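You operate a simulated robot arm through the tools that you are given. There is no shell and no other tool. Be economical: measure what you need, move in short steps, check, and stop when the job is done.

The job below is to be done with a simulated robot arm. You get a single attempt, and the scene is never put back.

TASK
Put the 32 MM cap from the long bench on top of the brown carton there and the 35 cap on top of the timber block there.
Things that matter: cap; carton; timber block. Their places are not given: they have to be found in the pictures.

It is judged by the outcome, as a careful person would: the job done as asked, and still so three seconds after it is handed in. It fails if anything else is knocked over, pushed out of place, dropped, spilled or broken. Lids that push on must go on centred and level and be pressed home; caps that screw on are set level and turned clockwise until they are tight.

THE ROBOT
A 7-joint arm with a two-finger parallel gripper, fixed in place. Base frame: the origin is at the foot of the arm, x ahead of it, y to its left, z up; the work surface is at about z = 0. Lengths are in cm, angles in rad, forces in N, time in s.
With the tool pointing down near the work surface it reaches from about 22 to 58 cm from the base axis. Its first joint turns from -1.152 to 1.152 rad. Payload 2.5 kg.
Tool frame: the origin (TCP) lies between the finger pads and is the grasp point; the fingertips stand 2.3 cm ahead of it; z points along the fingers, y is the line along which they close. The gripper opens to 9.4 cm. The fingers are 3.8 cm wide and 1 cm thick; the gripper's body (5.4 by 9.6 cm) begins 3.9 cm behind the TCP.
Orientation is that of the tool frame in the base frame, as a unit quaternion [w, x, y, z]. With the fingers straight down and closing along the base's y, the tool's x points along the base's -x, its y along +y and its z along -z.

THE INTERFACE
- The arm moves only by the tool arm_command. Its argument "plan" is a list that holds one entry, the list of rows, each a list of 4 numbers: the shift along the tool's x, y, z in units of 100 mm (1.0 is 100 mm), then the turn about the tool's z in units of 45 degrees (1.0 is 45 degrees). In form: [[[x, y, z, twist], ...]]. A call has 1 to 10 rows; each row is the pose to reach, as a shift and turn from the pose commanded when the call began, along the tool's axes at that moment. "fingers" is the closure, from 0 (fully open) to 1 (shut), set as the call begins (left out, the last holds). A call with a number of a shift or a turn outside -1 to 1 is refused whole. Each row takes 0.2 s and may step no farther than 5 cm and 0.15 rad from the row before; otherwise, or with a gripper value out of range, the whole call is refused. A pose out of reach is approached as far as the arm can. The call stops where the force on the tool passes 40 N (or 10 N more than at its start, if that is more) or the arm is blocked; 0.2 s more then pass. The fingers move at their own pace (about 10.8 cm/s each) and stop on an object; they squeeze with about 29 N. The grip force told is the motor's: it shows also when the fingers shut on nothing. Time passes only in rows, and 0.2 s behind the last, so rows that repeat a pose let the fingers close. The reply holds the time, the measured pose of the TCP, the force on the tool along the base axes, the opening and the grip force, in the units named above and with some noise, and new pictures: "pictures" is both (left out), scene, wrist or none.
- Cameras (640 x 400 px; columns grow to the right, rows downward): "scene" is fixed at [12.49, -41.79, 54.64]; the picture's right is [0.75, -0.66, 0.00], its down [-0.43, -0.49, -0.76] and it looks along [0.50, 0.57, -0.65] (base axes); focal length 230 px, centre (320, 200). "wrist" rides on the gripper at [-3.9, 0, -4.4] in the tool frame; the picture's right is [0.00, -1.00, 0.00], its down [0.97, 0.00, -0.24] and it looks along [0.24, 0.00, 0.97] (tool axes); focal length 218 px, centre (320, 200).
- point_at(camera, pixels): for up to 12 pixels [column, row] of the newest picture of that camera ("zoom" is the newest enlarged one), the place [x, y, z] in the base frame of the surface seen there, good to about 0.3 cm, but the place of the scene camera against the robot may be out by one fixed shift of up to 1.2 cm in any direction. It takes no simulated time.
- zoom(camera, box): a new picture of the part [left, top, right, bottom] of that camera's present view, enlarged. It takes no simulated time.
- job_done(): hands the job in; it is judged then, once.

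Work in short steps. Measure before you move; look again where a grasp or a placing could have gone wrong, and mend it. You have 60 turns and 120 pictures in all, those below and enlarged ones among them. Open the gripper and draw the arm clear of the work before you hand the job in, unless the task says otherwise; then end with one line.

The tools are called as a command line: name --argument value ..., lists and objects as JSON in quotes. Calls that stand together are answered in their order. arm_command: Moves the arm, as the interface text tells. Its arguments: {"type":"object","properties":{"plan":{"type":"array"},"fingers":{"type":"number"},"pictures":{"type":"string","enum":["both","scene","wrist","none"]}},"required":["plan"]} The other tools are called the same way: point_at (camera, pixels) gives the place of the surface under pixels of a picture; zoom (camera, box) takes an enlarged picture of a part of a camera's view; job_done () hands the job in.

At the start:

```text
t: 0.0
eef_pos: [41.44, -12.82, 32.06]
ee_rot: [0.0, 0.0, 1.0, 0.0]
ft_force: [0.0, -1.2, 0.5]
grip_width: 9.41
grasp_force: 0.1
```

scene: 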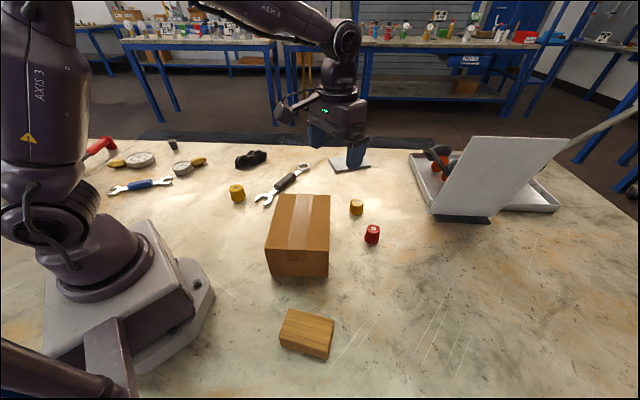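
wrist: 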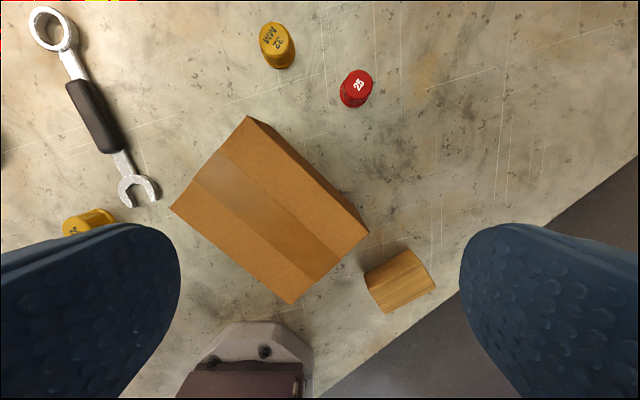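

The wrist view shows a yellow cap marked "32 MM" at (277,45), a red "25" cap at (356,88) and another yellow cap at (88,222). I'll enlarge these to read the labels, and measure the places.

zoom --camera "scene" --box '[210, 160, 400, 280]'

zoom --camera "wrist" --box '[40, 180, 140, 250]'

point_at --camera "wrist" --pixels '[[274, 36], [282, 62], [356, 84], [248, 118], [172, 207], [290, 302], [367, 232], [270, 210], [368, 280], [412, 252], [434, 288], [396, 275]]'

point_at --camera "scene" --pixels '[[236, 188], [238, 198], [356, 202], [356, 212], [372, 229], [282, 195], [329, 196], [327, 249], [267, 247], [289, 310], [333, 322], [305, 328]]'

```text
3.33 times, centred on (305, 220) of scene
```

zoom: 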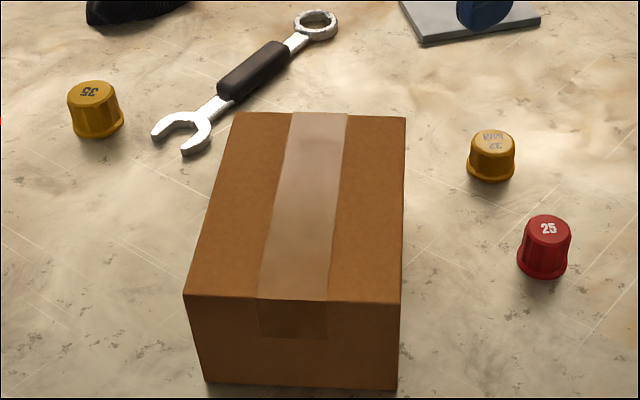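

```text
5.71 times, centred on (90, 215) of wrist
```

zoom: 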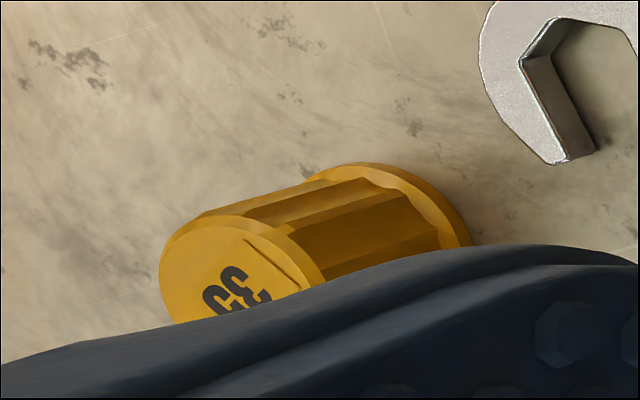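

```text
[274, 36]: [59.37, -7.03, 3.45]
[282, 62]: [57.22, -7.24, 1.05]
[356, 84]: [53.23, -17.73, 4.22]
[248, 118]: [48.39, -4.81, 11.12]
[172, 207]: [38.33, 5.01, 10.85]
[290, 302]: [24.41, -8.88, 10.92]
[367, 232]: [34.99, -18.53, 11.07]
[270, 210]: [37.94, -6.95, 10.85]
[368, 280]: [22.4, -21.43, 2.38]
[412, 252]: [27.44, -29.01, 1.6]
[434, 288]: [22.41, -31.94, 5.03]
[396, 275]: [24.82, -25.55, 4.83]
```

```text
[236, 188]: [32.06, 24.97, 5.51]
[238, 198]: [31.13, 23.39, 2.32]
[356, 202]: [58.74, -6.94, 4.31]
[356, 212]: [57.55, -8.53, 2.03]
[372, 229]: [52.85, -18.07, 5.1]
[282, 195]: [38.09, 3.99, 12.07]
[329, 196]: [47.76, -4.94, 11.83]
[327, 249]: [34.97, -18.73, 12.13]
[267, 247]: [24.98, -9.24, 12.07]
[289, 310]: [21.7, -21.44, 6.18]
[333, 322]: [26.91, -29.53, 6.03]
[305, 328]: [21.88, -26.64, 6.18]
```

The labels are clear: "32 MM" at about (59,-7), "35" at about (32,25), with the red 25 as a decoy. The carton top is at z≈11 with centre (36.5,-6.8), and the scene camera reads about 1 cm high. I'll hover near the 32 cap for a closer view.

arm_command --plan '[[[-0.25, 0.145, 0.25, 0], [-0.5, 0.29, 0.5, 0], [-0.75, 0.435, 0.75, 0], [-1.0, 0.58, 1.0, 0], [-1.0, 0.58, 1.0, 0]]]' --fingers 0

```text
t: 1.2
eef_pos: [51.51, -7.13, 22.06]
ee_rot: [0.0, -0.001, 1.0, 0.001]
ft_force: [-0.1, 0.2, 0.2]
grip_width: 9.39
grasp_force: 0.1
```

scene: 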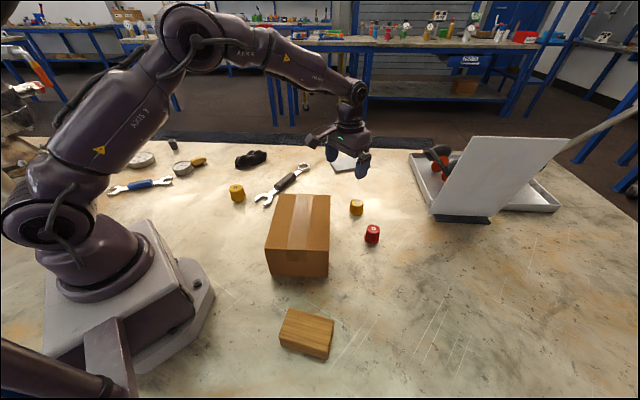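
wrist: 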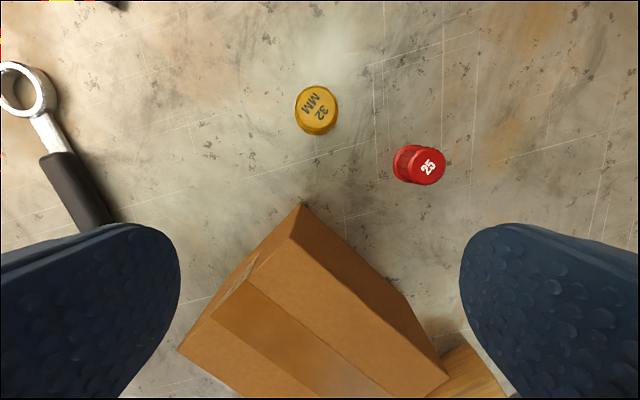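

The 32 cap's top is now at about (317,107) in the wrist view. I'll measure its edges, the flange and the red cap.

zoom --camera "wrist" --box '[270, 60, 470, 200]'

point_at --camera "wrist" --pixels '[[317, 90], [317, 104], [317, 122], [300, 107], [334, 107], [317, 130], [310, 72], [317, 145], [428, 165], [402, 162]]'

```text
2.86 times, centred on (370, 130) of wrist
```

zoom: 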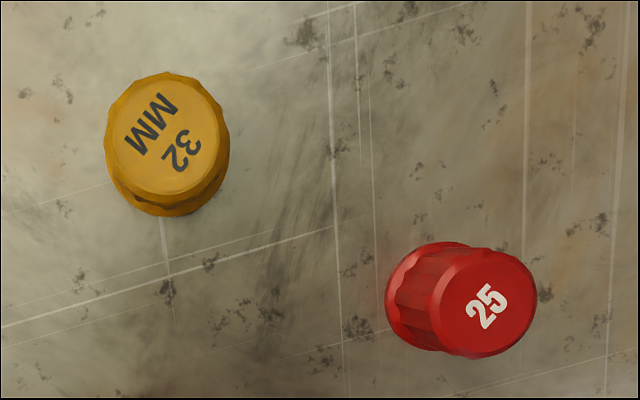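

```text
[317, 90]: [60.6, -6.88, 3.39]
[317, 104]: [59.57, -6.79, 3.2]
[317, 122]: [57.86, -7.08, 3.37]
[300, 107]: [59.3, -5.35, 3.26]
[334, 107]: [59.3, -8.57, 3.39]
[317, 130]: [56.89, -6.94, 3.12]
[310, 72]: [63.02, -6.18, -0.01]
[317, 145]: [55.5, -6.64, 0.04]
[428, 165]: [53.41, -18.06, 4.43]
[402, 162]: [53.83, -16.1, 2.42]
```

The 32 cap's top is at z≈3.35, centred at (59.1,-6.95), about 3.4 cm across. It sits at the reach limit, so I'll move above it first at z≈12 and see how far out the arm gets.

arm_command --plan '[[[-0.25, 0.01, 0.33, 0], [-0.5, 0.01, 0.66, 0], [-0.74, 0.018, 1.0, 0], [-0.74, 0.018, 1.0, 0]]]'

```text
t: 2.2
eef_pos: [59.05, -6.99, 12.07]
ee_rot: [0.001, 0.0, 1.0, 0.001]
ft_force: [-0.2, -0.6, -0.4]
grip_width: 9.42
grasp_force: 0.0
```

scene: 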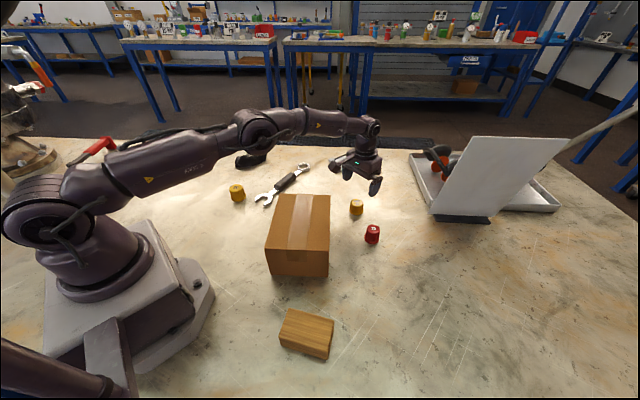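
wrist: 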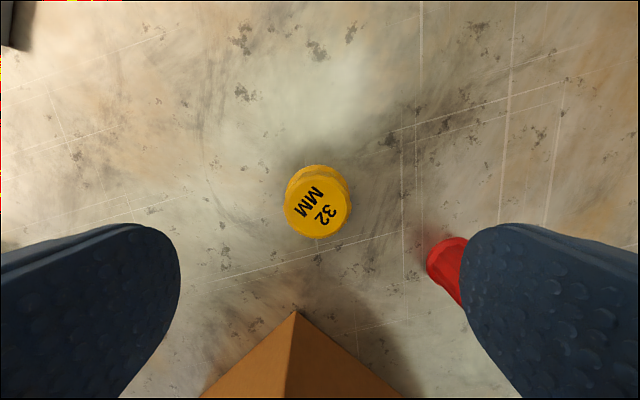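

The arm reaches this point, with the cap top now at about (316,208). I'll confirm the centre from here.

point_at --camera "wrist" --pixels '[[316, 208], [288, 208], [346, 208], [316, 182], [316, 234], [318, 168], [440, 262]]'

```text
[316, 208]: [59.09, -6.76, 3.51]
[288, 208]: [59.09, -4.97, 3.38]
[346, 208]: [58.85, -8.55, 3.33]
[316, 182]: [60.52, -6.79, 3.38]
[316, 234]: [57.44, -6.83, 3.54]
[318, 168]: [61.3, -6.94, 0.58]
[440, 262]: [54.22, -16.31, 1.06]
```

The centre is (59.0,-6.8), so I'll go straight down to TCP z≈3.3.

arm_command --plan '[[[0, 0.017, 0.3, 0], [0, 0.017, 0.6, 0], [0, 0.017, 0.88, 0], [0, 0.017, 0.88, 0]]]'

```text
t: 3.2
eef_pos: [58.92, -6.73, 3.73]
ee_rot: [0.003, -0.001, 1.0, -0.001]
ft_force: [7.2, -2.5, 20.2]
grip_width: 9.41
grasp_force: 0.1
```

scene: 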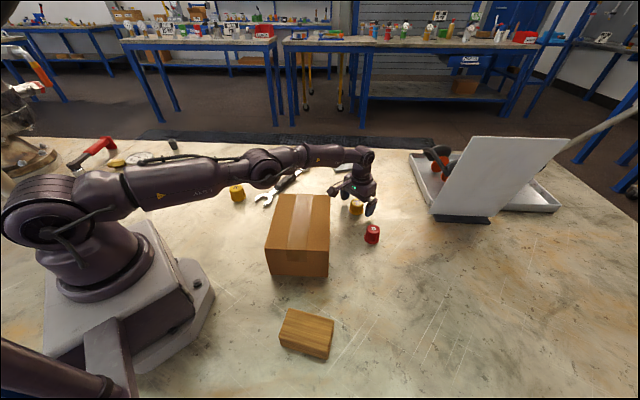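
wrist: 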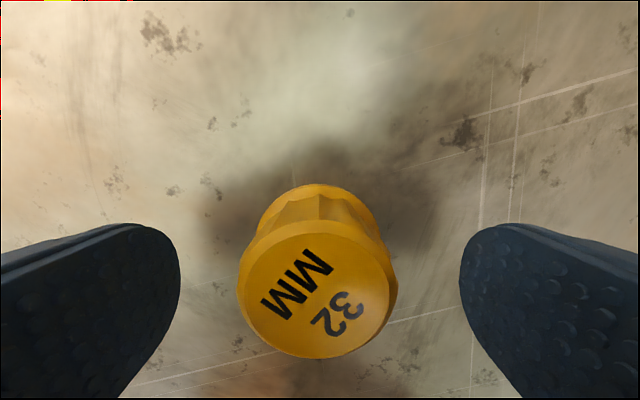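

The TCP stopped at 3.73 with about 20 N of upward force, so some part of the arm is touching something, perhaps the forearm on the carton. I'll back up 0.8 cm and look.

arm_command --plan '[[[0, 0, -0.08, 0], [0, 0, -0.08, 0]]]' --pictures "none"

zoom --camera "scene" --box '[220, 120, 420, 290]'

```text
t: 3.8
eef_pos: [58.83, -6.79, 4.06]
ee_rot: [-0.001, 0.0, 1.0, 0.001]
ft_force: [0.2, 0.0, -0.5]
grip_width: 9.4
grasp_force: 0.0
```

```text
2.35 times, centred on (320, 205) of scene
```

zoom: 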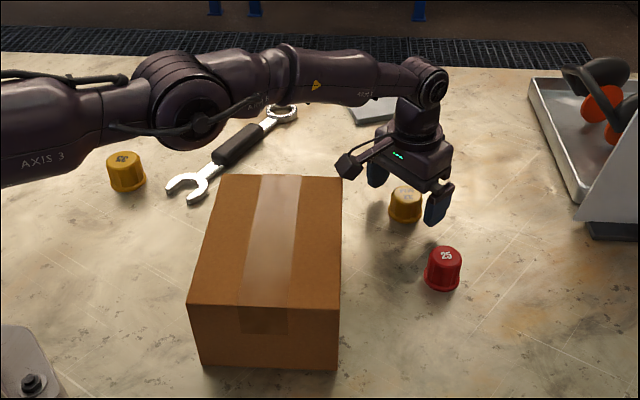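

The force is gone. The gripper's black appendage at zoom (348,165) points toward the carton's corner and was probably resting on it. I'll measure the appendage and check the carton hasn't moved.

point_at --camera "zoom" --pixels '[[349, 172], [342, 160], [352, 158], [375, 148], [338, 182], [337, 300], [192, 298], [222, 178], [410, 190], [180, 130], [300, 85]]'

zoom --camera "scene" --box '[310, 130, 400, 230]'

```text
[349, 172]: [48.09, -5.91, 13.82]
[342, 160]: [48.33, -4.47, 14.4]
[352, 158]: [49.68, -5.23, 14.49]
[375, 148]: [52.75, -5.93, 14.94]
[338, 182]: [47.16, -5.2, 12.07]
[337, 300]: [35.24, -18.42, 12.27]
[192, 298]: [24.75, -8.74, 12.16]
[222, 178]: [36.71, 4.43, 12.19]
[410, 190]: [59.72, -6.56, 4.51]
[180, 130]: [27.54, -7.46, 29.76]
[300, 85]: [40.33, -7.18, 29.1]
```

```text
4.00 times, centred on (355, 180) of scene
```

zoom: 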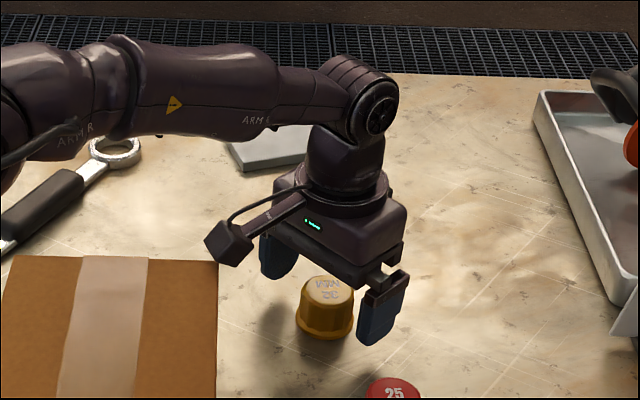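

The appendage sits about 10.5 cm out on the tool's +x side and its underside fouls the carton's corner. I'll lift a little and twist +45° so it points clear of the carton.

arm_command --plan '[[[0, 0, -0.3, 0], [0, 0, -0.3, 0.17], [0, 0, -0.3, 0.34], [0, 0, -0.3, 0.51], [0, 0, -0.3, 0.68], [0, 0, -0.3, 0.85], [0, 0, -0.3, 1.0], [0, 0, -0.3, 1.0]]]'

```text
t: 5.6
eef_pos: [58.96, -6.52, 7.09]
ee_rot: [-0.001, 0.384, 0.924, 0.0]
ft_force: [-0.5, -0.2, 0.1]
grip_width: 9.39
grasp_force: 0.0
```

scene: 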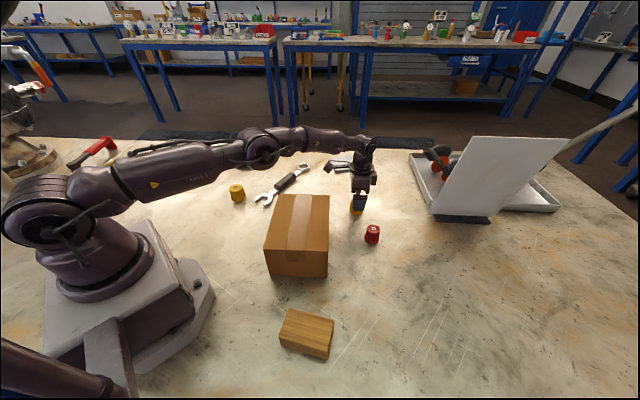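
wrist: 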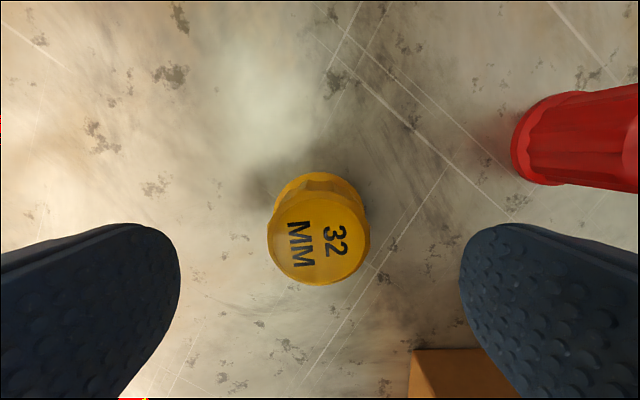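

The appendage is now clear. I'll descend 3.8 cm with a small (-0.25 y) correction, watching the force.

arm_command --plan '[[[-0.017, -0.017, 0.15, 0], [-0.017, -0.017, 0.28, 0], [-0.017, -0.017, 0.38, 0], [-0.017, -0.017, 0.38, 0]]]'

```text
t: 6.6
eef_pos: [58.73, -6.89, 3.23]
ee_rot: [0.001, 0.383, 0.924, 0.0]
ft_force: [0.8, -0.6, 0.0]
grip_width: 9.39
grasp_force: 0.1
```

scene: 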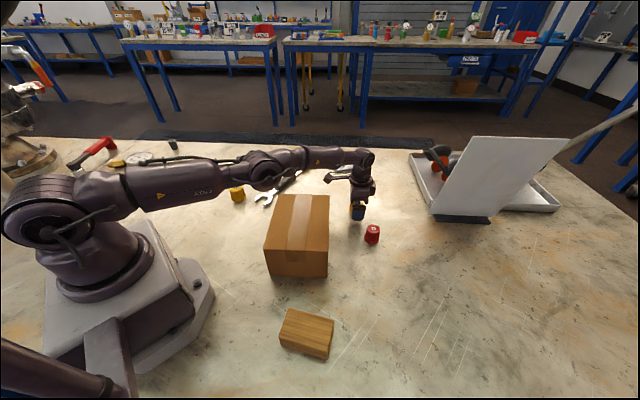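
wrist: 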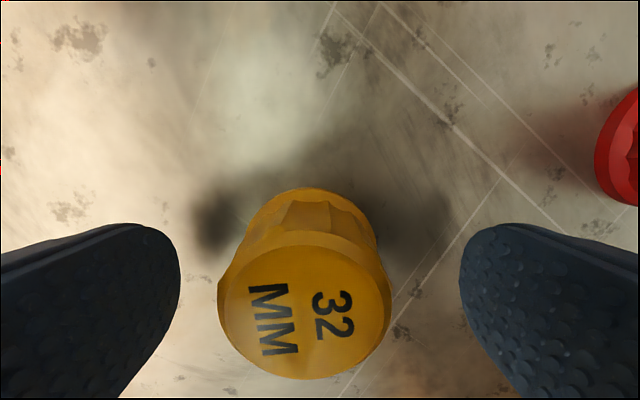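

No contact this time. The cap sits about 0.28 cm toward tool +y (column 306 against 320), so I'll centre and close.

arm_command --plan '[[[0, 0.028, 0, 0], [0, 0.028, 0, 0]]]' --pictures "none"

arm_command --plan '[[[0, 0, 0, 0], [0, 0, 0, 0], [0, 0, 0, 0], [0, 0, 0, 0]]]' --fingers 1

```text
t: 7.2
eef_pos: [58.9, -6.78, 3.28]
ee_rot: [0.0, 0.383, 0.924, 0.0]
ft_force: [-0.4, -0.7, -0.5]
grip_width: 9.42
grasp_force: 0.1
```

```text
t: 8.2
eef_pos: [58.88, -6.75, 3.29]
ee_rot: [0.001, 0.383, 0.924, 0.0]
ft_force: [0.3, 0.1, 0.8]
grip_width: 4.24
grasp_force: 28.8
```

scene: 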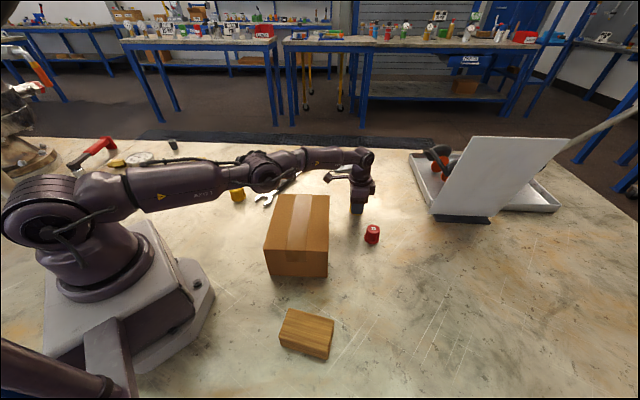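
wrist: 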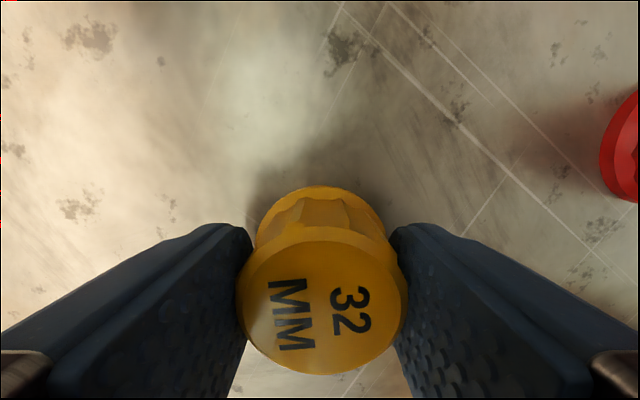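

Gripped: opening 4.24 cm, 28.8 N, with the cap upright. The cap's base is 3.29 cm below the TCP. I'll lift straight up 10 cm.

arm_command --plan '[[[0, 0, -0.2, 0], [0, 0, -0.5, 0], [0, 0, -0.8, 0], [0, 0, -1.0, 0]]]' --pictures "none"

arm_command --plan '[[[0, 0, -0.3, 0], [0, 0, -0.6, 0], [0, 0, -0.6, 0]]]'

```text
t: 9.2
eef_pos: [59.16, -6.63, 13.38]
ee_rot: [0.0, 0.383, 0.924, 0.0]
ft_force: [0.1, 0.8, -0.2]
grip_width: 4.24
grasp_force: 28.8
```

```text
t: 10.0
eef_pos: [59.01, -6.67, 19.3]
ee_rot: [-0.001, 0.383, 0.924, -0.001]
ft_force: [0.6, 0.4, -0.8]
grip_width: 4.26
grasp_force: 29.2
```

scene: 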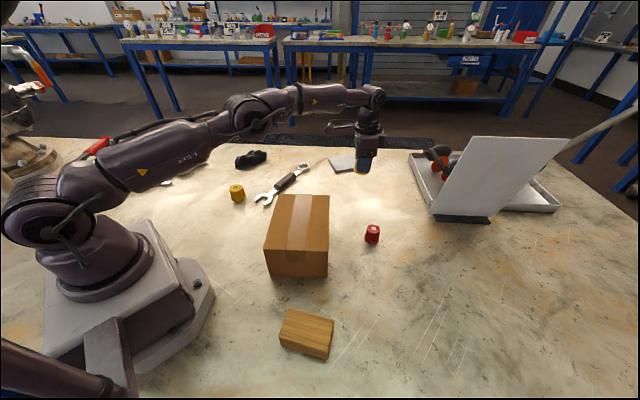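
wrist: 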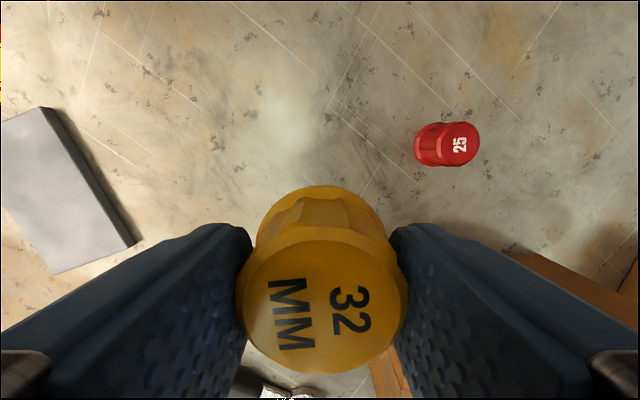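

The cap is held level. I'll re-measure the carton's top corners from the scene view to see whether it moved, before carrying the cap over.

point_at --camera "scene" --pixels '[[282, 197], [328, 198], [327, 247], [267, 246], [303, 215], [289, 312], [332, 322], [302, 325], [306, 348], [280, 336]]'

zoom --camera "scene" --box '[240, 180, 360, 370]'

```text
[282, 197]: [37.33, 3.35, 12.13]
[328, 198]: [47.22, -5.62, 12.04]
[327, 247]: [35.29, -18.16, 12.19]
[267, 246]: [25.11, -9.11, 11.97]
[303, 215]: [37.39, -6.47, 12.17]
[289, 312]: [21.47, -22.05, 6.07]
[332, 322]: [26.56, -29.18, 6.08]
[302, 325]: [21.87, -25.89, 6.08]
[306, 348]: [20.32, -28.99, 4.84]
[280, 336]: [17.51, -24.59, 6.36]
```

```text
2.11 times, centred on (300, 275) of scene
```

zoom: 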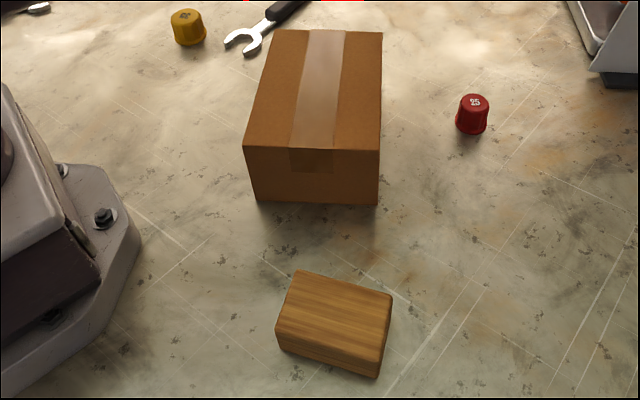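

The carton is essentially where it was, with its centre at about (36.5,-6.9) and top z≈11. I'll carry the cap over at z 19 in two halves.

arm_command --plan '[[[0.26, -0.27, 0, 0], [0.52, -0.54, 0, 0], [0.787, -0.804, 0, 0], [0.787, -0.804, 0, 0]]]' --pictures "none"

arm_command --plan '[[[0.26, -0.27, 0, 0], [0.52, -0.54, 0, 0], [0.787, -0.804, 0, 0], [0.787, -0.804, 0, 0]]]'

```text
t: 11.0
eef_pos: [47.77, -6.92, 19.3]
ee_rot: [0.001, 0.382, 0.924, 0.0]
ft_force: [0.1, -0.9, -0.7]
grip_width: 4.25
grasp_force: 29.0
```

```text
t: 12.0
eef_pos: [36.54, -6.86, 19.24]
ee_rot: [0.001, 0.383, 0.924, 0.0]
ft_force: [0.1, 0.0, -0.1]
grip_width: 4.24
grasp_force: 28.8
```

scene: 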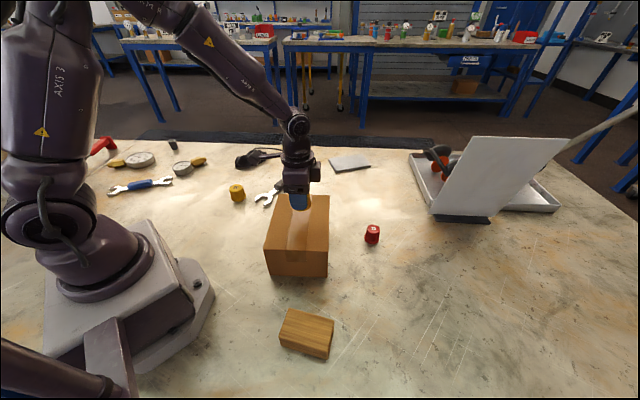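
wrist: 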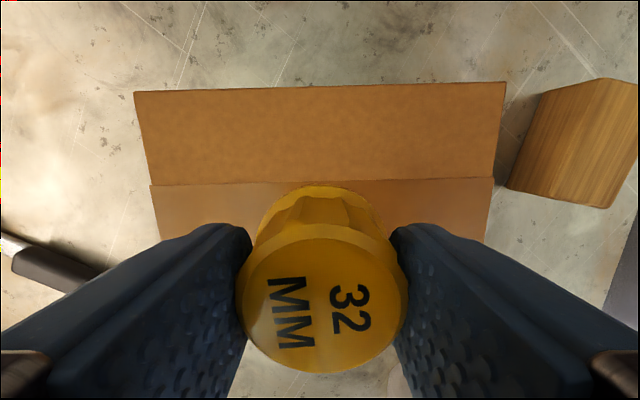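

Centred over the carton. I'll check the carton's top height from the wrist camera and descend most of the way.

point_at --camera "wrist" --pixels '[[200, 130], [320, 130], [440, 130], [240, 195], [450, 195]]'

arm_command --plan '[[[0, 0, 0.2, 0], [0, 0, 0.35, 0], [0, 0, 0.44, 0], [0, 0, 0.44, 0]]]' --pictures "none"

```text
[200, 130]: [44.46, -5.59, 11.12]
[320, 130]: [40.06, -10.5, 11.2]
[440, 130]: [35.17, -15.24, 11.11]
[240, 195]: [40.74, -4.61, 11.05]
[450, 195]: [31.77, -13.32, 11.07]
```

```text
t: 13.0
eef_pos: [36.41, -6.92, 14.78]
ee_rot: [0.0, 0.382, 0.924, 0.0]
ft_force: [-0.1, -0.1, 0.1]
grip_width: 4.25
grasp_force: 28.8
```

The top is at 11.1, so contact should come at TCP ≈14.4. I'll ease down in small steps.

arm_command --plan '[[[0, 0, 0.015, 0], [0, 0, 0.025, 0], [0, 0, 0.035, 0], [0, 0, 0.035, 0]]]' --pictures "none"

zoom --camera "scene" --box '[250, 140, 350, 240]'

```text
t: 14.0
eef_pos: [36.43, -7.08, 14.44]
ee_rot: [-0.001, 0.382, 0.924, 0.0]
ft_force: [1.2, -0.2, -0.2]
grip_width: 4.23
grasp_force: 28.7
```

```text
4.00 times, centred on (300, 190) of scene
```

zoom: 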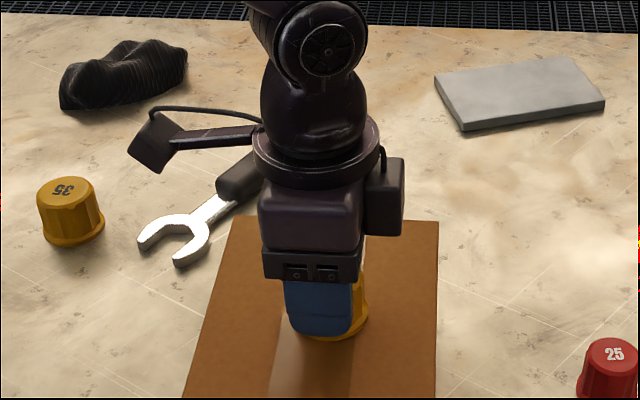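

No contact yet. I'll lower 0.1–0.2 cm more until a force shows.

arm_command --plan '[[[0, 0, 0.01, 0], [0, 0, 0.01, 0]]]' --pictures "none"

arm_command --plan '[[[0, 0, 0.01, 0], [0, 0, 0.01, 0]]]' --pictures "none"

```text
t: 14.6
eef_pos: [36.45, -6.98, 14.36]
ee_rot: [0.0, 0.383, 0.924, 0.0]
ft_force: [-0.2, 0.1, -0.1]
grip_width: 4.23
grasp_force: 28.8
```

```text
t: 15.2
eef_pos: [36.52, -6.85, 14.28]
ee_rot: [0.0, 0.383, 0.924, 0.0]
ft_force: [-4.9, -0.5, 12.7]
grip_width: 4.25
grasp_force: 29.0
```

Contact at 12.7 N, so the cap is seated on the carton. I'll open the fingers and then rise.

arm_command --plan '[[[0, 0, -0.005, 0], [0, 0, -0.005, 0], [0, 0, -0.005, 0]]]' --fingers 0 --pictures "none"

arm_command --plan '[[[0, 0, -0.2, 0], [0, 0, -0.5, 0], [0, 0, -0.9, 0], [0, 0, -0.9, 0]]]'

```text
t: 16.0
eef_pos: [36.6, -7.01, 14.29]
ee_rot: [0.0, 0.383, 0.924, 0.0]
ft_force: [-0.2, -1.0, -0.2]
grip_width: 9.38
grasp_force: 0.0
```

```text
t: 17.0
eef_pos: [36.66, -6.94, 23.29]
ee_rot: [0.0, 0.383, 0.924, 0.0]
ft_force: [0.6, 0.3, 0.3]
grip_width: 9.39
grasp_force: 0.2
```

scene: 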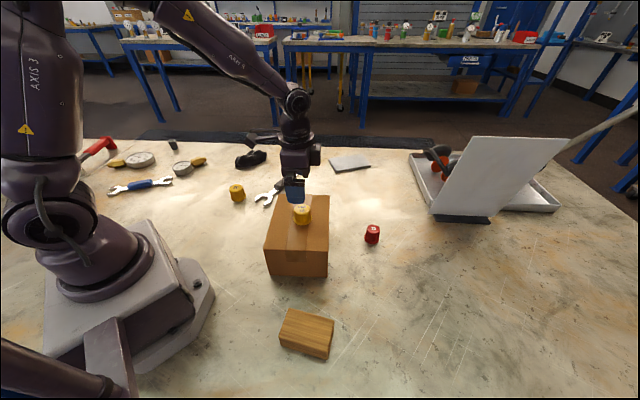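
wrist: 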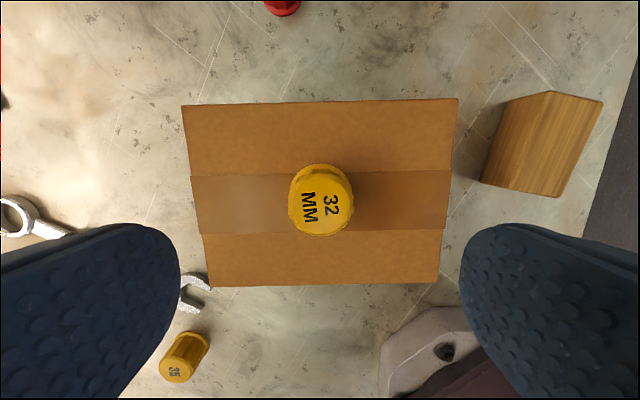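

The 32 cap stands upright in the middle of the carton. This view also shows the block at (545,140) and the 35 cap at (180,360), so I'll measure both.

point_at --camera "wrist" --pixels '[[175, 369], [164, 374], [188, 372], [197, 340], [515, 104], [550, 93], [600, 102], [556, 194], [500, 180], [555, 140], [575, 140], [530, 150]]'

zoom --camera "wrist" --box '[460, 70, 640, 220]'

```text
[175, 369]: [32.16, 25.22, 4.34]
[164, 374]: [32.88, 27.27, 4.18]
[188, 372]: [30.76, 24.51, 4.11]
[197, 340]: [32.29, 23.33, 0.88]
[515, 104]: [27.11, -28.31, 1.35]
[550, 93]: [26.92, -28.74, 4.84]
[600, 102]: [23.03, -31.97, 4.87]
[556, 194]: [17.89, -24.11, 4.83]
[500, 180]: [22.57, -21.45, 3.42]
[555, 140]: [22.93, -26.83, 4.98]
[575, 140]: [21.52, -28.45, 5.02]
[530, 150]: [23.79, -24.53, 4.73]
```

```text
2.67 times, centred on (550, 145) of wrist
```

zoom: 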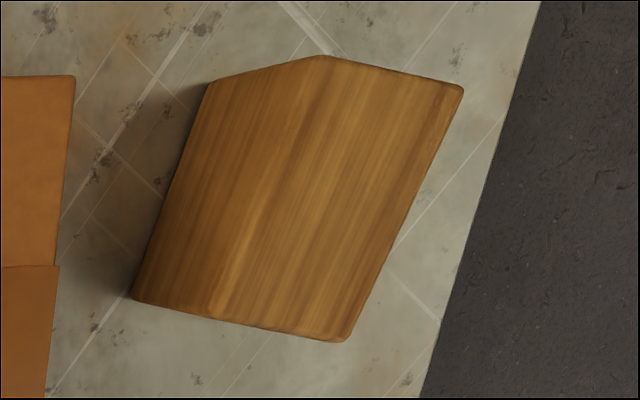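

The block's top centre is (22.65,-26.6) at z≈4.95, and the 35 cap is near (32,25.5) with its top at about 4.2. I'll travel high toward the 35 cap, undoing the twist on the way.

arm_command --plan '[[[0.14, 0.1, 0, -0.15], [0.28, 0.21, 0, -0.3], [0.42, 0.315, 0, -0.45], [0.57, 0.42, 0, -0.6], [0.71, 0.53, 0, -0.75], [0.86, 0.64, 0, -0.9], [1.0, 0.745, 0, -1.0], [1.0, 0.745, 0, -1.0]]]' --pictures "none"

arm_command --plan '[[[0.05, 0.35, 0, 0], [0.1, 0.7, 0, 0], [0.14, 1.0, 0, 0], [0.14, 1.0, 0, 0]]]' --pictures "none"

arm_command --plan '[[[0.05, 0.35, 0.1, 0], [0.1, 0.7, 0.2, 0], [0.14, 0.98, 0.33, 0], [0.14, 0.98, 0.33, 0]]]'

```text
t: 18.8
eef_pos: [34.86, 5.34, 23.4]
ee_rot: [0.0, -0.001, 1.0, 0.0]
ft_force: [0.5, -0.5, -0.6]
grip_width: 9.38
grasp_force: 0.1
```

```text
t: 19.8
eef_pos: [33.4, 15.45, 23.35]
ee_rot: [0.0, 0.001, 1.0, 0.0]
ft_force: [0.7, 0.0, 1.0]
grip_width: 9.37
grasp_force: 0.1
```

```text
t: 20.8
eef_pos: [31.98, 25.38, 19.96]
ee_rot: [0.001, 0.001, 1.0, 0.0]
ft_force: [-1.3, -0.5, -0.7]
grip_width: 9.42
grasp_force: 0.0
```

scene: 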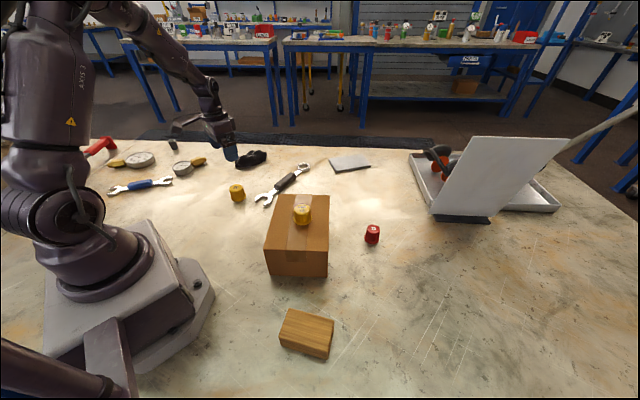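
wrist: 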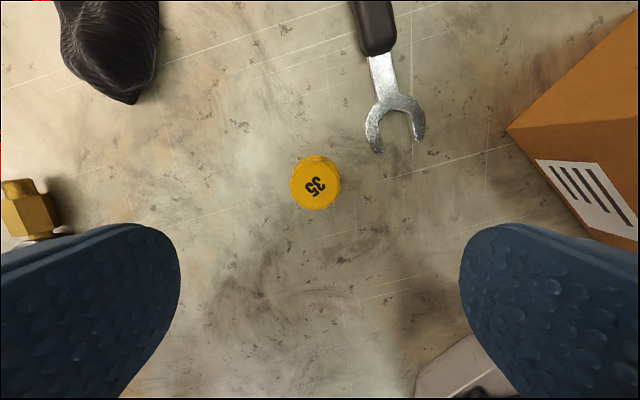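

The "35" cap is at (315,185), directly below. I'll measure its centre and the neighbouring wrench and brass piece.

point_at --camera "wrist" --pixels '[[315, 186], [293, 186], [337, 186], [315, 165], [315, 207], [376, 148], [418, 135], [50, 210], [130, 95]]'

```text
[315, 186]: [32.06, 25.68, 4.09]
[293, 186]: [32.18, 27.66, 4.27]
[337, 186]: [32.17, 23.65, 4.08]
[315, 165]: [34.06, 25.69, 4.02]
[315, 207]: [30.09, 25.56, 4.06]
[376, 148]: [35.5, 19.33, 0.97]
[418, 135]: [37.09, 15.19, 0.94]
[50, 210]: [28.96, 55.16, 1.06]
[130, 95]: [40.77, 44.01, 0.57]
```

The centre is (32.1,25.65) and the top z≈4.1. The wrench jaw at (35.5,19.3) is near one finger, so I'll narrow the opening a little and descend.

arm_command --plan '[[[-0.01, 0.025, 0.33, 0], [-0.01, 0.025, 0.66, 0], [-0.01, 0.025, 1.0, 0], [-0.01, 0.025, 1.0, 0]]]' --fingers 0.2

```text
t: 21.8
eef_pos: [32.07, 25.63, 10.0]
ee_rot: [-0.001, 0.0, 1.0, 0.0]
ft_force: [-0.7, 0.8, -1.0]
grip_width: 7.53
grasp_force: 0.2
```

scene: 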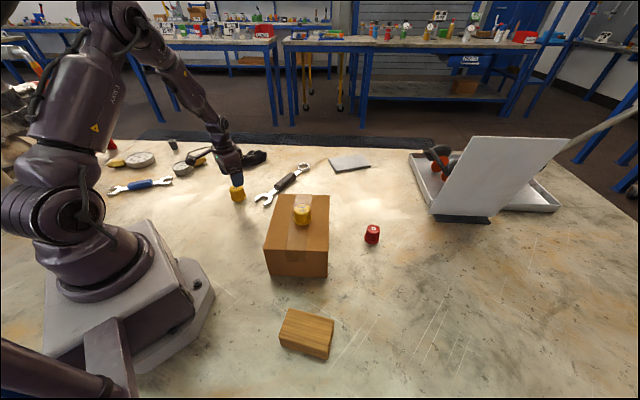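
wrist: 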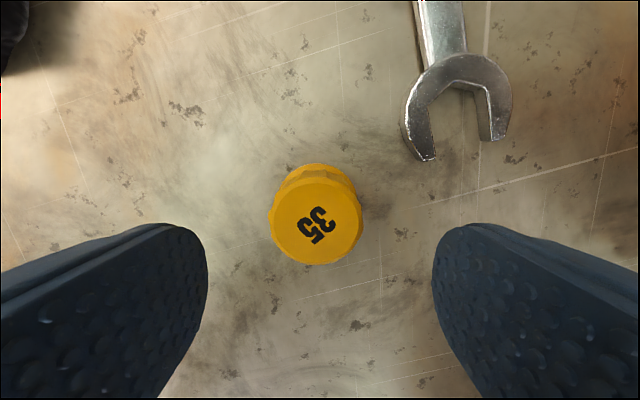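

The cap at (316,216) is centred within 0.2 cm and the fingers miss the wrench. I'll go down to TCP z 3.6.

arm_command --plan '[[[0, 0.015, 0.25, 0], [0, 0.015, 0.5, 0], [0, 0.015, 0.64, 0], [0, 0.015, 0.64, 0]]]'

```text
t: 22.8
eef_pos: [32.22, 25.55, 3.5]
ee_rot: [0.0, 0.0, 1.0, 0.0]
ft_force: [0.3, -0.2, 0.9]
grip_width: 7.5
grasp_force: 0.0
```

scene: 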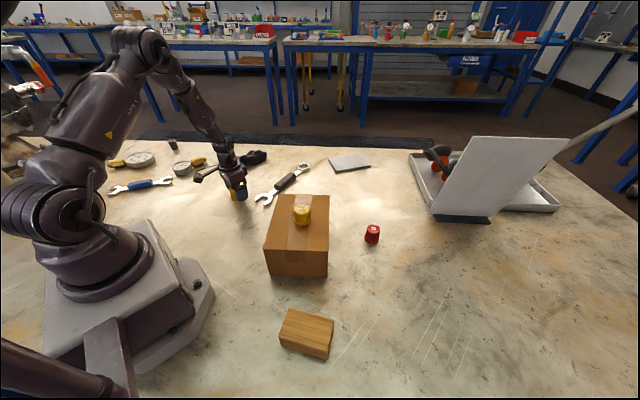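
wrist: 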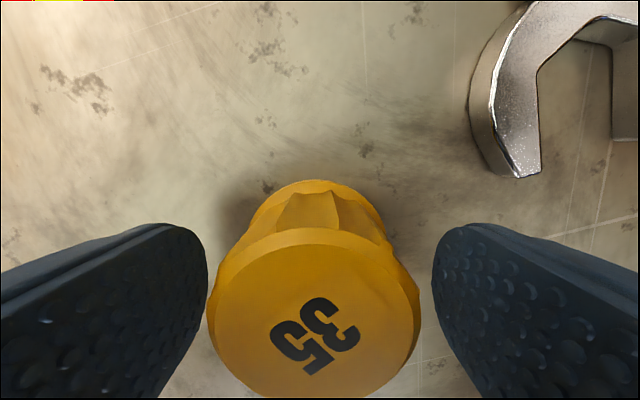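

The cap is between the pads, clear of the wrench, so I'll close the gripper.

arm_command --plan '[[[0, 0.01, 0, 0], [0, 0.01, 0, 0], [0, 0.01, 0, 0], [0, 0.01, 0, 0]]]' --fingers 1 --pictures "wrist"

```text
t: 23.8
eef_pos: [32.13, 25.84, 3.53]
ee_rot: [0.0, 0.0, 1.0, 0.0]
ft_force: [0.0, -0.4, -0.1]
grip_width: 4.74
grasp_force: 29.6
```

wrist: 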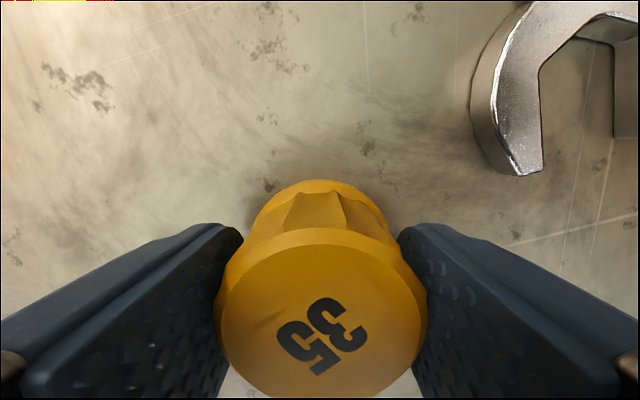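

Gripped at 4.74 cm, with the cap's base 3.55 cm below the TCP. I'll lift to about z 23 to pass above the carton and its cap.

arm_command --plan '[[[0, 0, -0.2, 0], [0, 0, -0.5, 0], [0, 0, -0.8, 0], [0, 0, -1.0, 0]]]' --pictures "none"

arm_command --plan '[[[0, 0, -0.3, 0], [0, 0, -0.6, 0], [0, 0, -1.0, 0], [0, 0, -1.0, 0]]]'

```text
t: 24.8
eef_pos: [31.92, 25.54, 13.48]
ee_rot: [0.0, -0.001, 1.0, 0.0]
ft_force: [-0.8, 0.2, -0.3]
grip_width: 4.7
grasp_force: 28.7
```

```text
t: 25.8
eef_pos: [31.9, 25.7, 23.72]
ee_rot: [0.001, -0.001, 1.0, 0.0]
ft_force: [0.4, 0.6, -0.3]
grip_width: 4.73
grasp_force: 29.0
```

scene: 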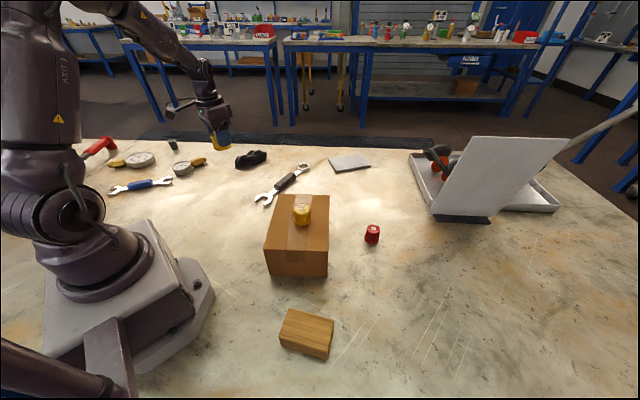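
wrist: 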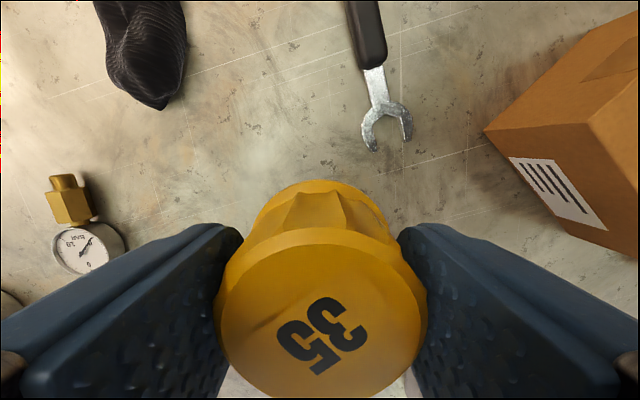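

The cap is held level. Now I'll carry it across at z≈23.7 in stages, staying at a comfortable radius.

arm_command --plan '[[[-0.07, -0.33, 0, 0], [-0.14, -0.66, 0, 0], [-0.2, -1.0, 0, 0], [-0.2, -1.0, 0, 0]]]' --pictures "none"

arm_command --plan '[[[-0.07, -0.33, 0, 0], [-0.14, -0.66, 0, 0], [-0.2, -1.0, 0, 0], [-0.2, -1.0, 0, 0]]]' --pictures "none"

arm_command --plan '[[[-0.03, -0.33, 0, 0], [-0.07, -0.66, 0, 0], [-0.1, -1.0, 0, 0], [-0.1, -1.0, 0, 0]]]' --pictures "scene"

```text
t: 26.8
eef_pos: [33.97, 15.72, 23.72]
ee_rot: [0.001, 0.0, 1.0, 0.0]
ft_force: [-0.4, -0.5, -0.4]
grip_width: 4.71
grasp_force: 28.9
```

```text
t: 27.8
eef_pos: [35.98, 5.79, 23.72]
ee_rot: [0.0, 0.0, 1.0, 0.0]
ft_force: [0.4, 0.0, -0.4]
grip_width: 4.74
grasp_force: 28.6
```

```text
t: 28.8
eef_pos: [37.07, -4.04, 23.66]
ee_rot: [0.0, 0.0, 1.0, 0.0]
ft_force: [-0.8, 0.2, 0.0]
grip_width: 4.76
grasp_force: 29.1
```

scene: 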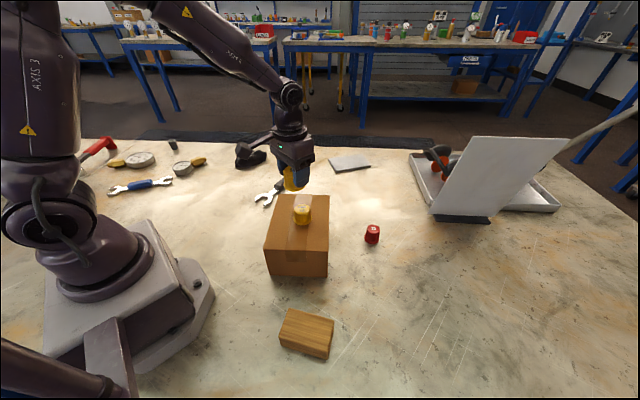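

All clear. I'll continue to above the block at (22.65,-26.6).

arm_command --plan '[[[0.13, -0.33, 0, 0], [0.26, -0.66, 0, 0], [0.4, -1.0, 0, 0], [0.4, -1.0, 0, 0]]]' --pictures "none"

arm_command --plan '[[[0.2, -0.25, 0, 0], [0.4, -0.5, 0, 0], [0.6, -0.8, 0, 0], [0.6, -0.8, 0, 0]]]' --pictures "none"

arm_command --plan '[[[0.22, -0.22, 0, 0], [0.44, -0.44, 0, 0], [0.44, -0.44, 0, 0]]]'

```text
t: 29.8
eef_pos: [32.94, -14.32, 23.78]
ee_rot: [0.0, 0.0, 1.0, 0.0]
ft_force: [0.2, 0.2, 0.3]
grip_width: 4.72
grasp_force: 29.4
```

```text
t: 30.8
eef_pos: [27.09, -22.29, 23.54]
ee_rot: [0.0, 0.0, 1.0, 0.0]
ft_force: [-0.2, 0.4, 0.1]
grip_width: 4.71
grasp_force: 28.9
```

```text
t: 31.6
eef_pos: [22.62, -26.7, 23.79]
ee_rot: [0.0, 0.0, 1.0, 0.0]
ft_force: [-0.5, 0.0, -0.1]
grip_width: 4.75
grasp_force: 28.7
```

scene: 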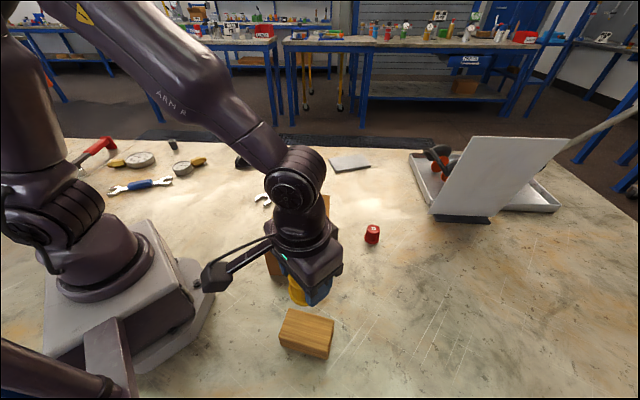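
wrist: 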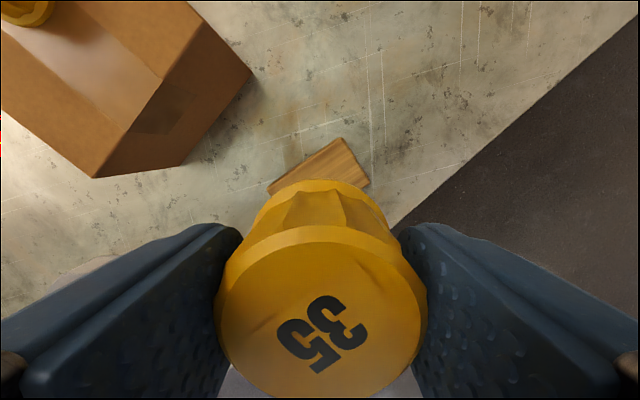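

Above the block, with the appendage clear of the base. I'll check the visible block corners, then descend 10 cm.

point_at --camera "wrist" --pixels '[[340, 142], [366, 182], [330, 165], [272, 190]]'

arm_command --plan '[[[0, 0, 0.33, 0], [0, 0, 0.66, 0], [0, 0, 1.0, 0], [0, 0, 1.0, 0]]]'

```text
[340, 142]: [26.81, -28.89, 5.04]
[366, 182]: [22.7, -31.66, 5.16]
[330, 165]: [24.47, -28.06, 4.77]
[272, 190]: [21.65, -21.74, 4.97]
```

```text
t: 32.6
eef_pos: [22.64, -26.69, 13.75]
ee_rot: [0.0, 0.0, 1.0, 0.0]
ft_force: [-0.2, 0.7, -0.7]
grip_width: 4.7
grasp_force: 29.0
```

scene: 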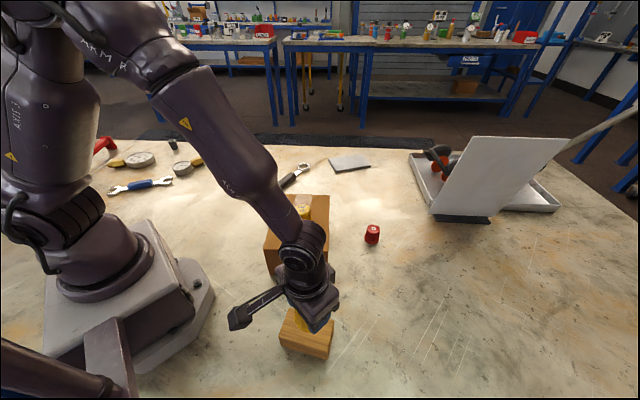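
wrist: 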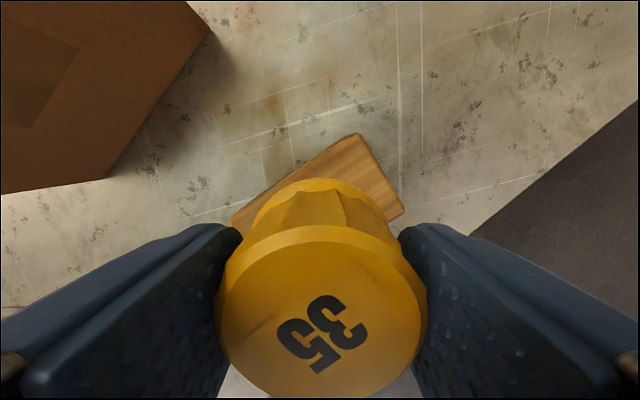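

The block corners average to a centre of (22.5,-26.6), and its width is about 5 cm. I'll nudge -0.15 cm in x and descend to just above contact (expected TCP ≈8.5).

arm_command --plan '[[[0.015, 0.005, 0.2, 0], [0.015, 0.005, 0.38, 0], [0.015, 0.005, 0.47, 0], [0.015, 0.005, 0.47, 0]]]'

zoom --camera "scene" --box '[230, 240, 390, 380]'

```text
t: 33.6
eef_pos: [22.43, -26.6, 8.94]
ee_rot: [0.0, 0.0, 1.0, 0.0]
ft_force: [-0.4, 0.0, -0.8]
grip_width: 4.74
grasp_force: 28.4
```

scene: 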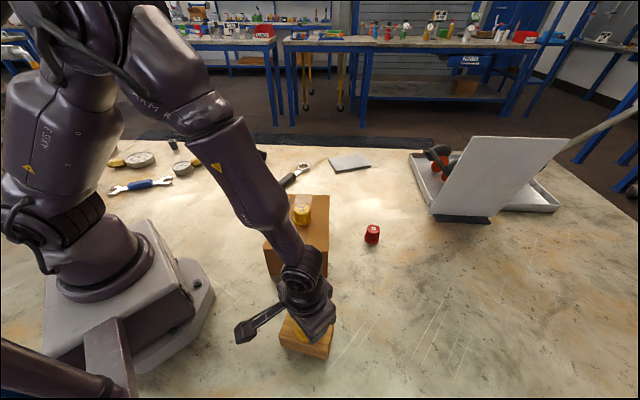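
wrist: 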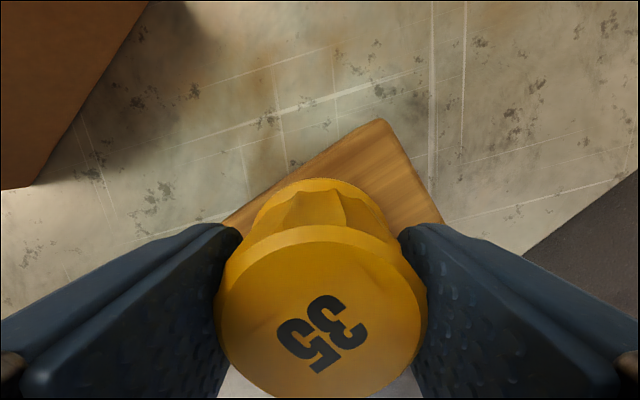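

```text
2.86 times, centred on (310, 310) of scene
```

zoom: 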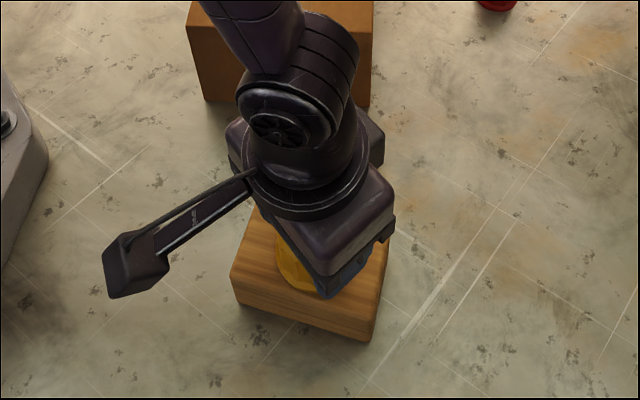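

The cap's flange looks close to the block's upper-left edge in the wrist view. I'll measure that edge against the TCP.

point_at --camera "wrist" --pixels '[[240, 218], [275, 194], [320, 165], [370, 130], [386, 127], [410, 175], [434, 215], [385, 170]]'

zoom --camera "wrist" --box '[200, 100, 460, 250]'

```text
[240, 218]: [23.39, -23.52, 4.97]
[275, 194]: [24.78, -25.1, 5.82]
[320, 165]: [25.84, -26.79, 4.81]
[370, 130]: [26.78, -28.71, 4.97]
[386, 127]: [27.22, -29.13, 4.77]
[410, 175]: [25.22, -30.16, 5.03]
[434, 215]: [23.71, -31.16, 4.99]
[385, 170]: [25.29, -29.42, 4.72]
```

```text
2.46 times, centred on (330, 175) of wrist
```

zoom: 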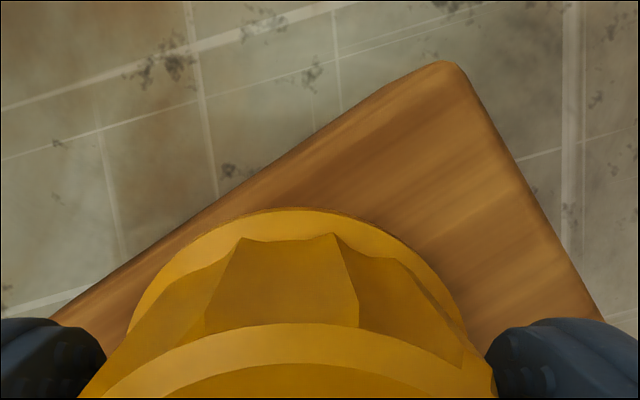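

The TCP is 2.5 cm from the long edge of a 5 cm wide block, so it is centred. I'll ease down to contact.

arm_command --plan '[[[0, 0, 0.015, 0], [0, 0, 0.025, 0], [0, 0, 0.03, 0], [0, 0, 0.03, 0]]]' --pictures "none"

arm_command --plan '[[[0, 0, 0.01, 0], [0, 0, 0.01, 0]]]' --pictures "none"

```text
t: 34.6
eef_pos: [22.54, -26.65, 8.62]
ee_rot: [0.0, 0.0, 1.0, 0.0]
ft_force: [-0.2, 0.2, -0.1]
grip_width: 4.73
grasp_force: 29.2
```

```text
t: 35.2
eef_pos: [22.59, -26.74, 8.61]
ee_rot: [0.0, 0.0, 1.0, -0.001]
ft_force: [-3.2, 3.1, 17.1]
grip_width: 4.73
grasp_force: 28.7
```

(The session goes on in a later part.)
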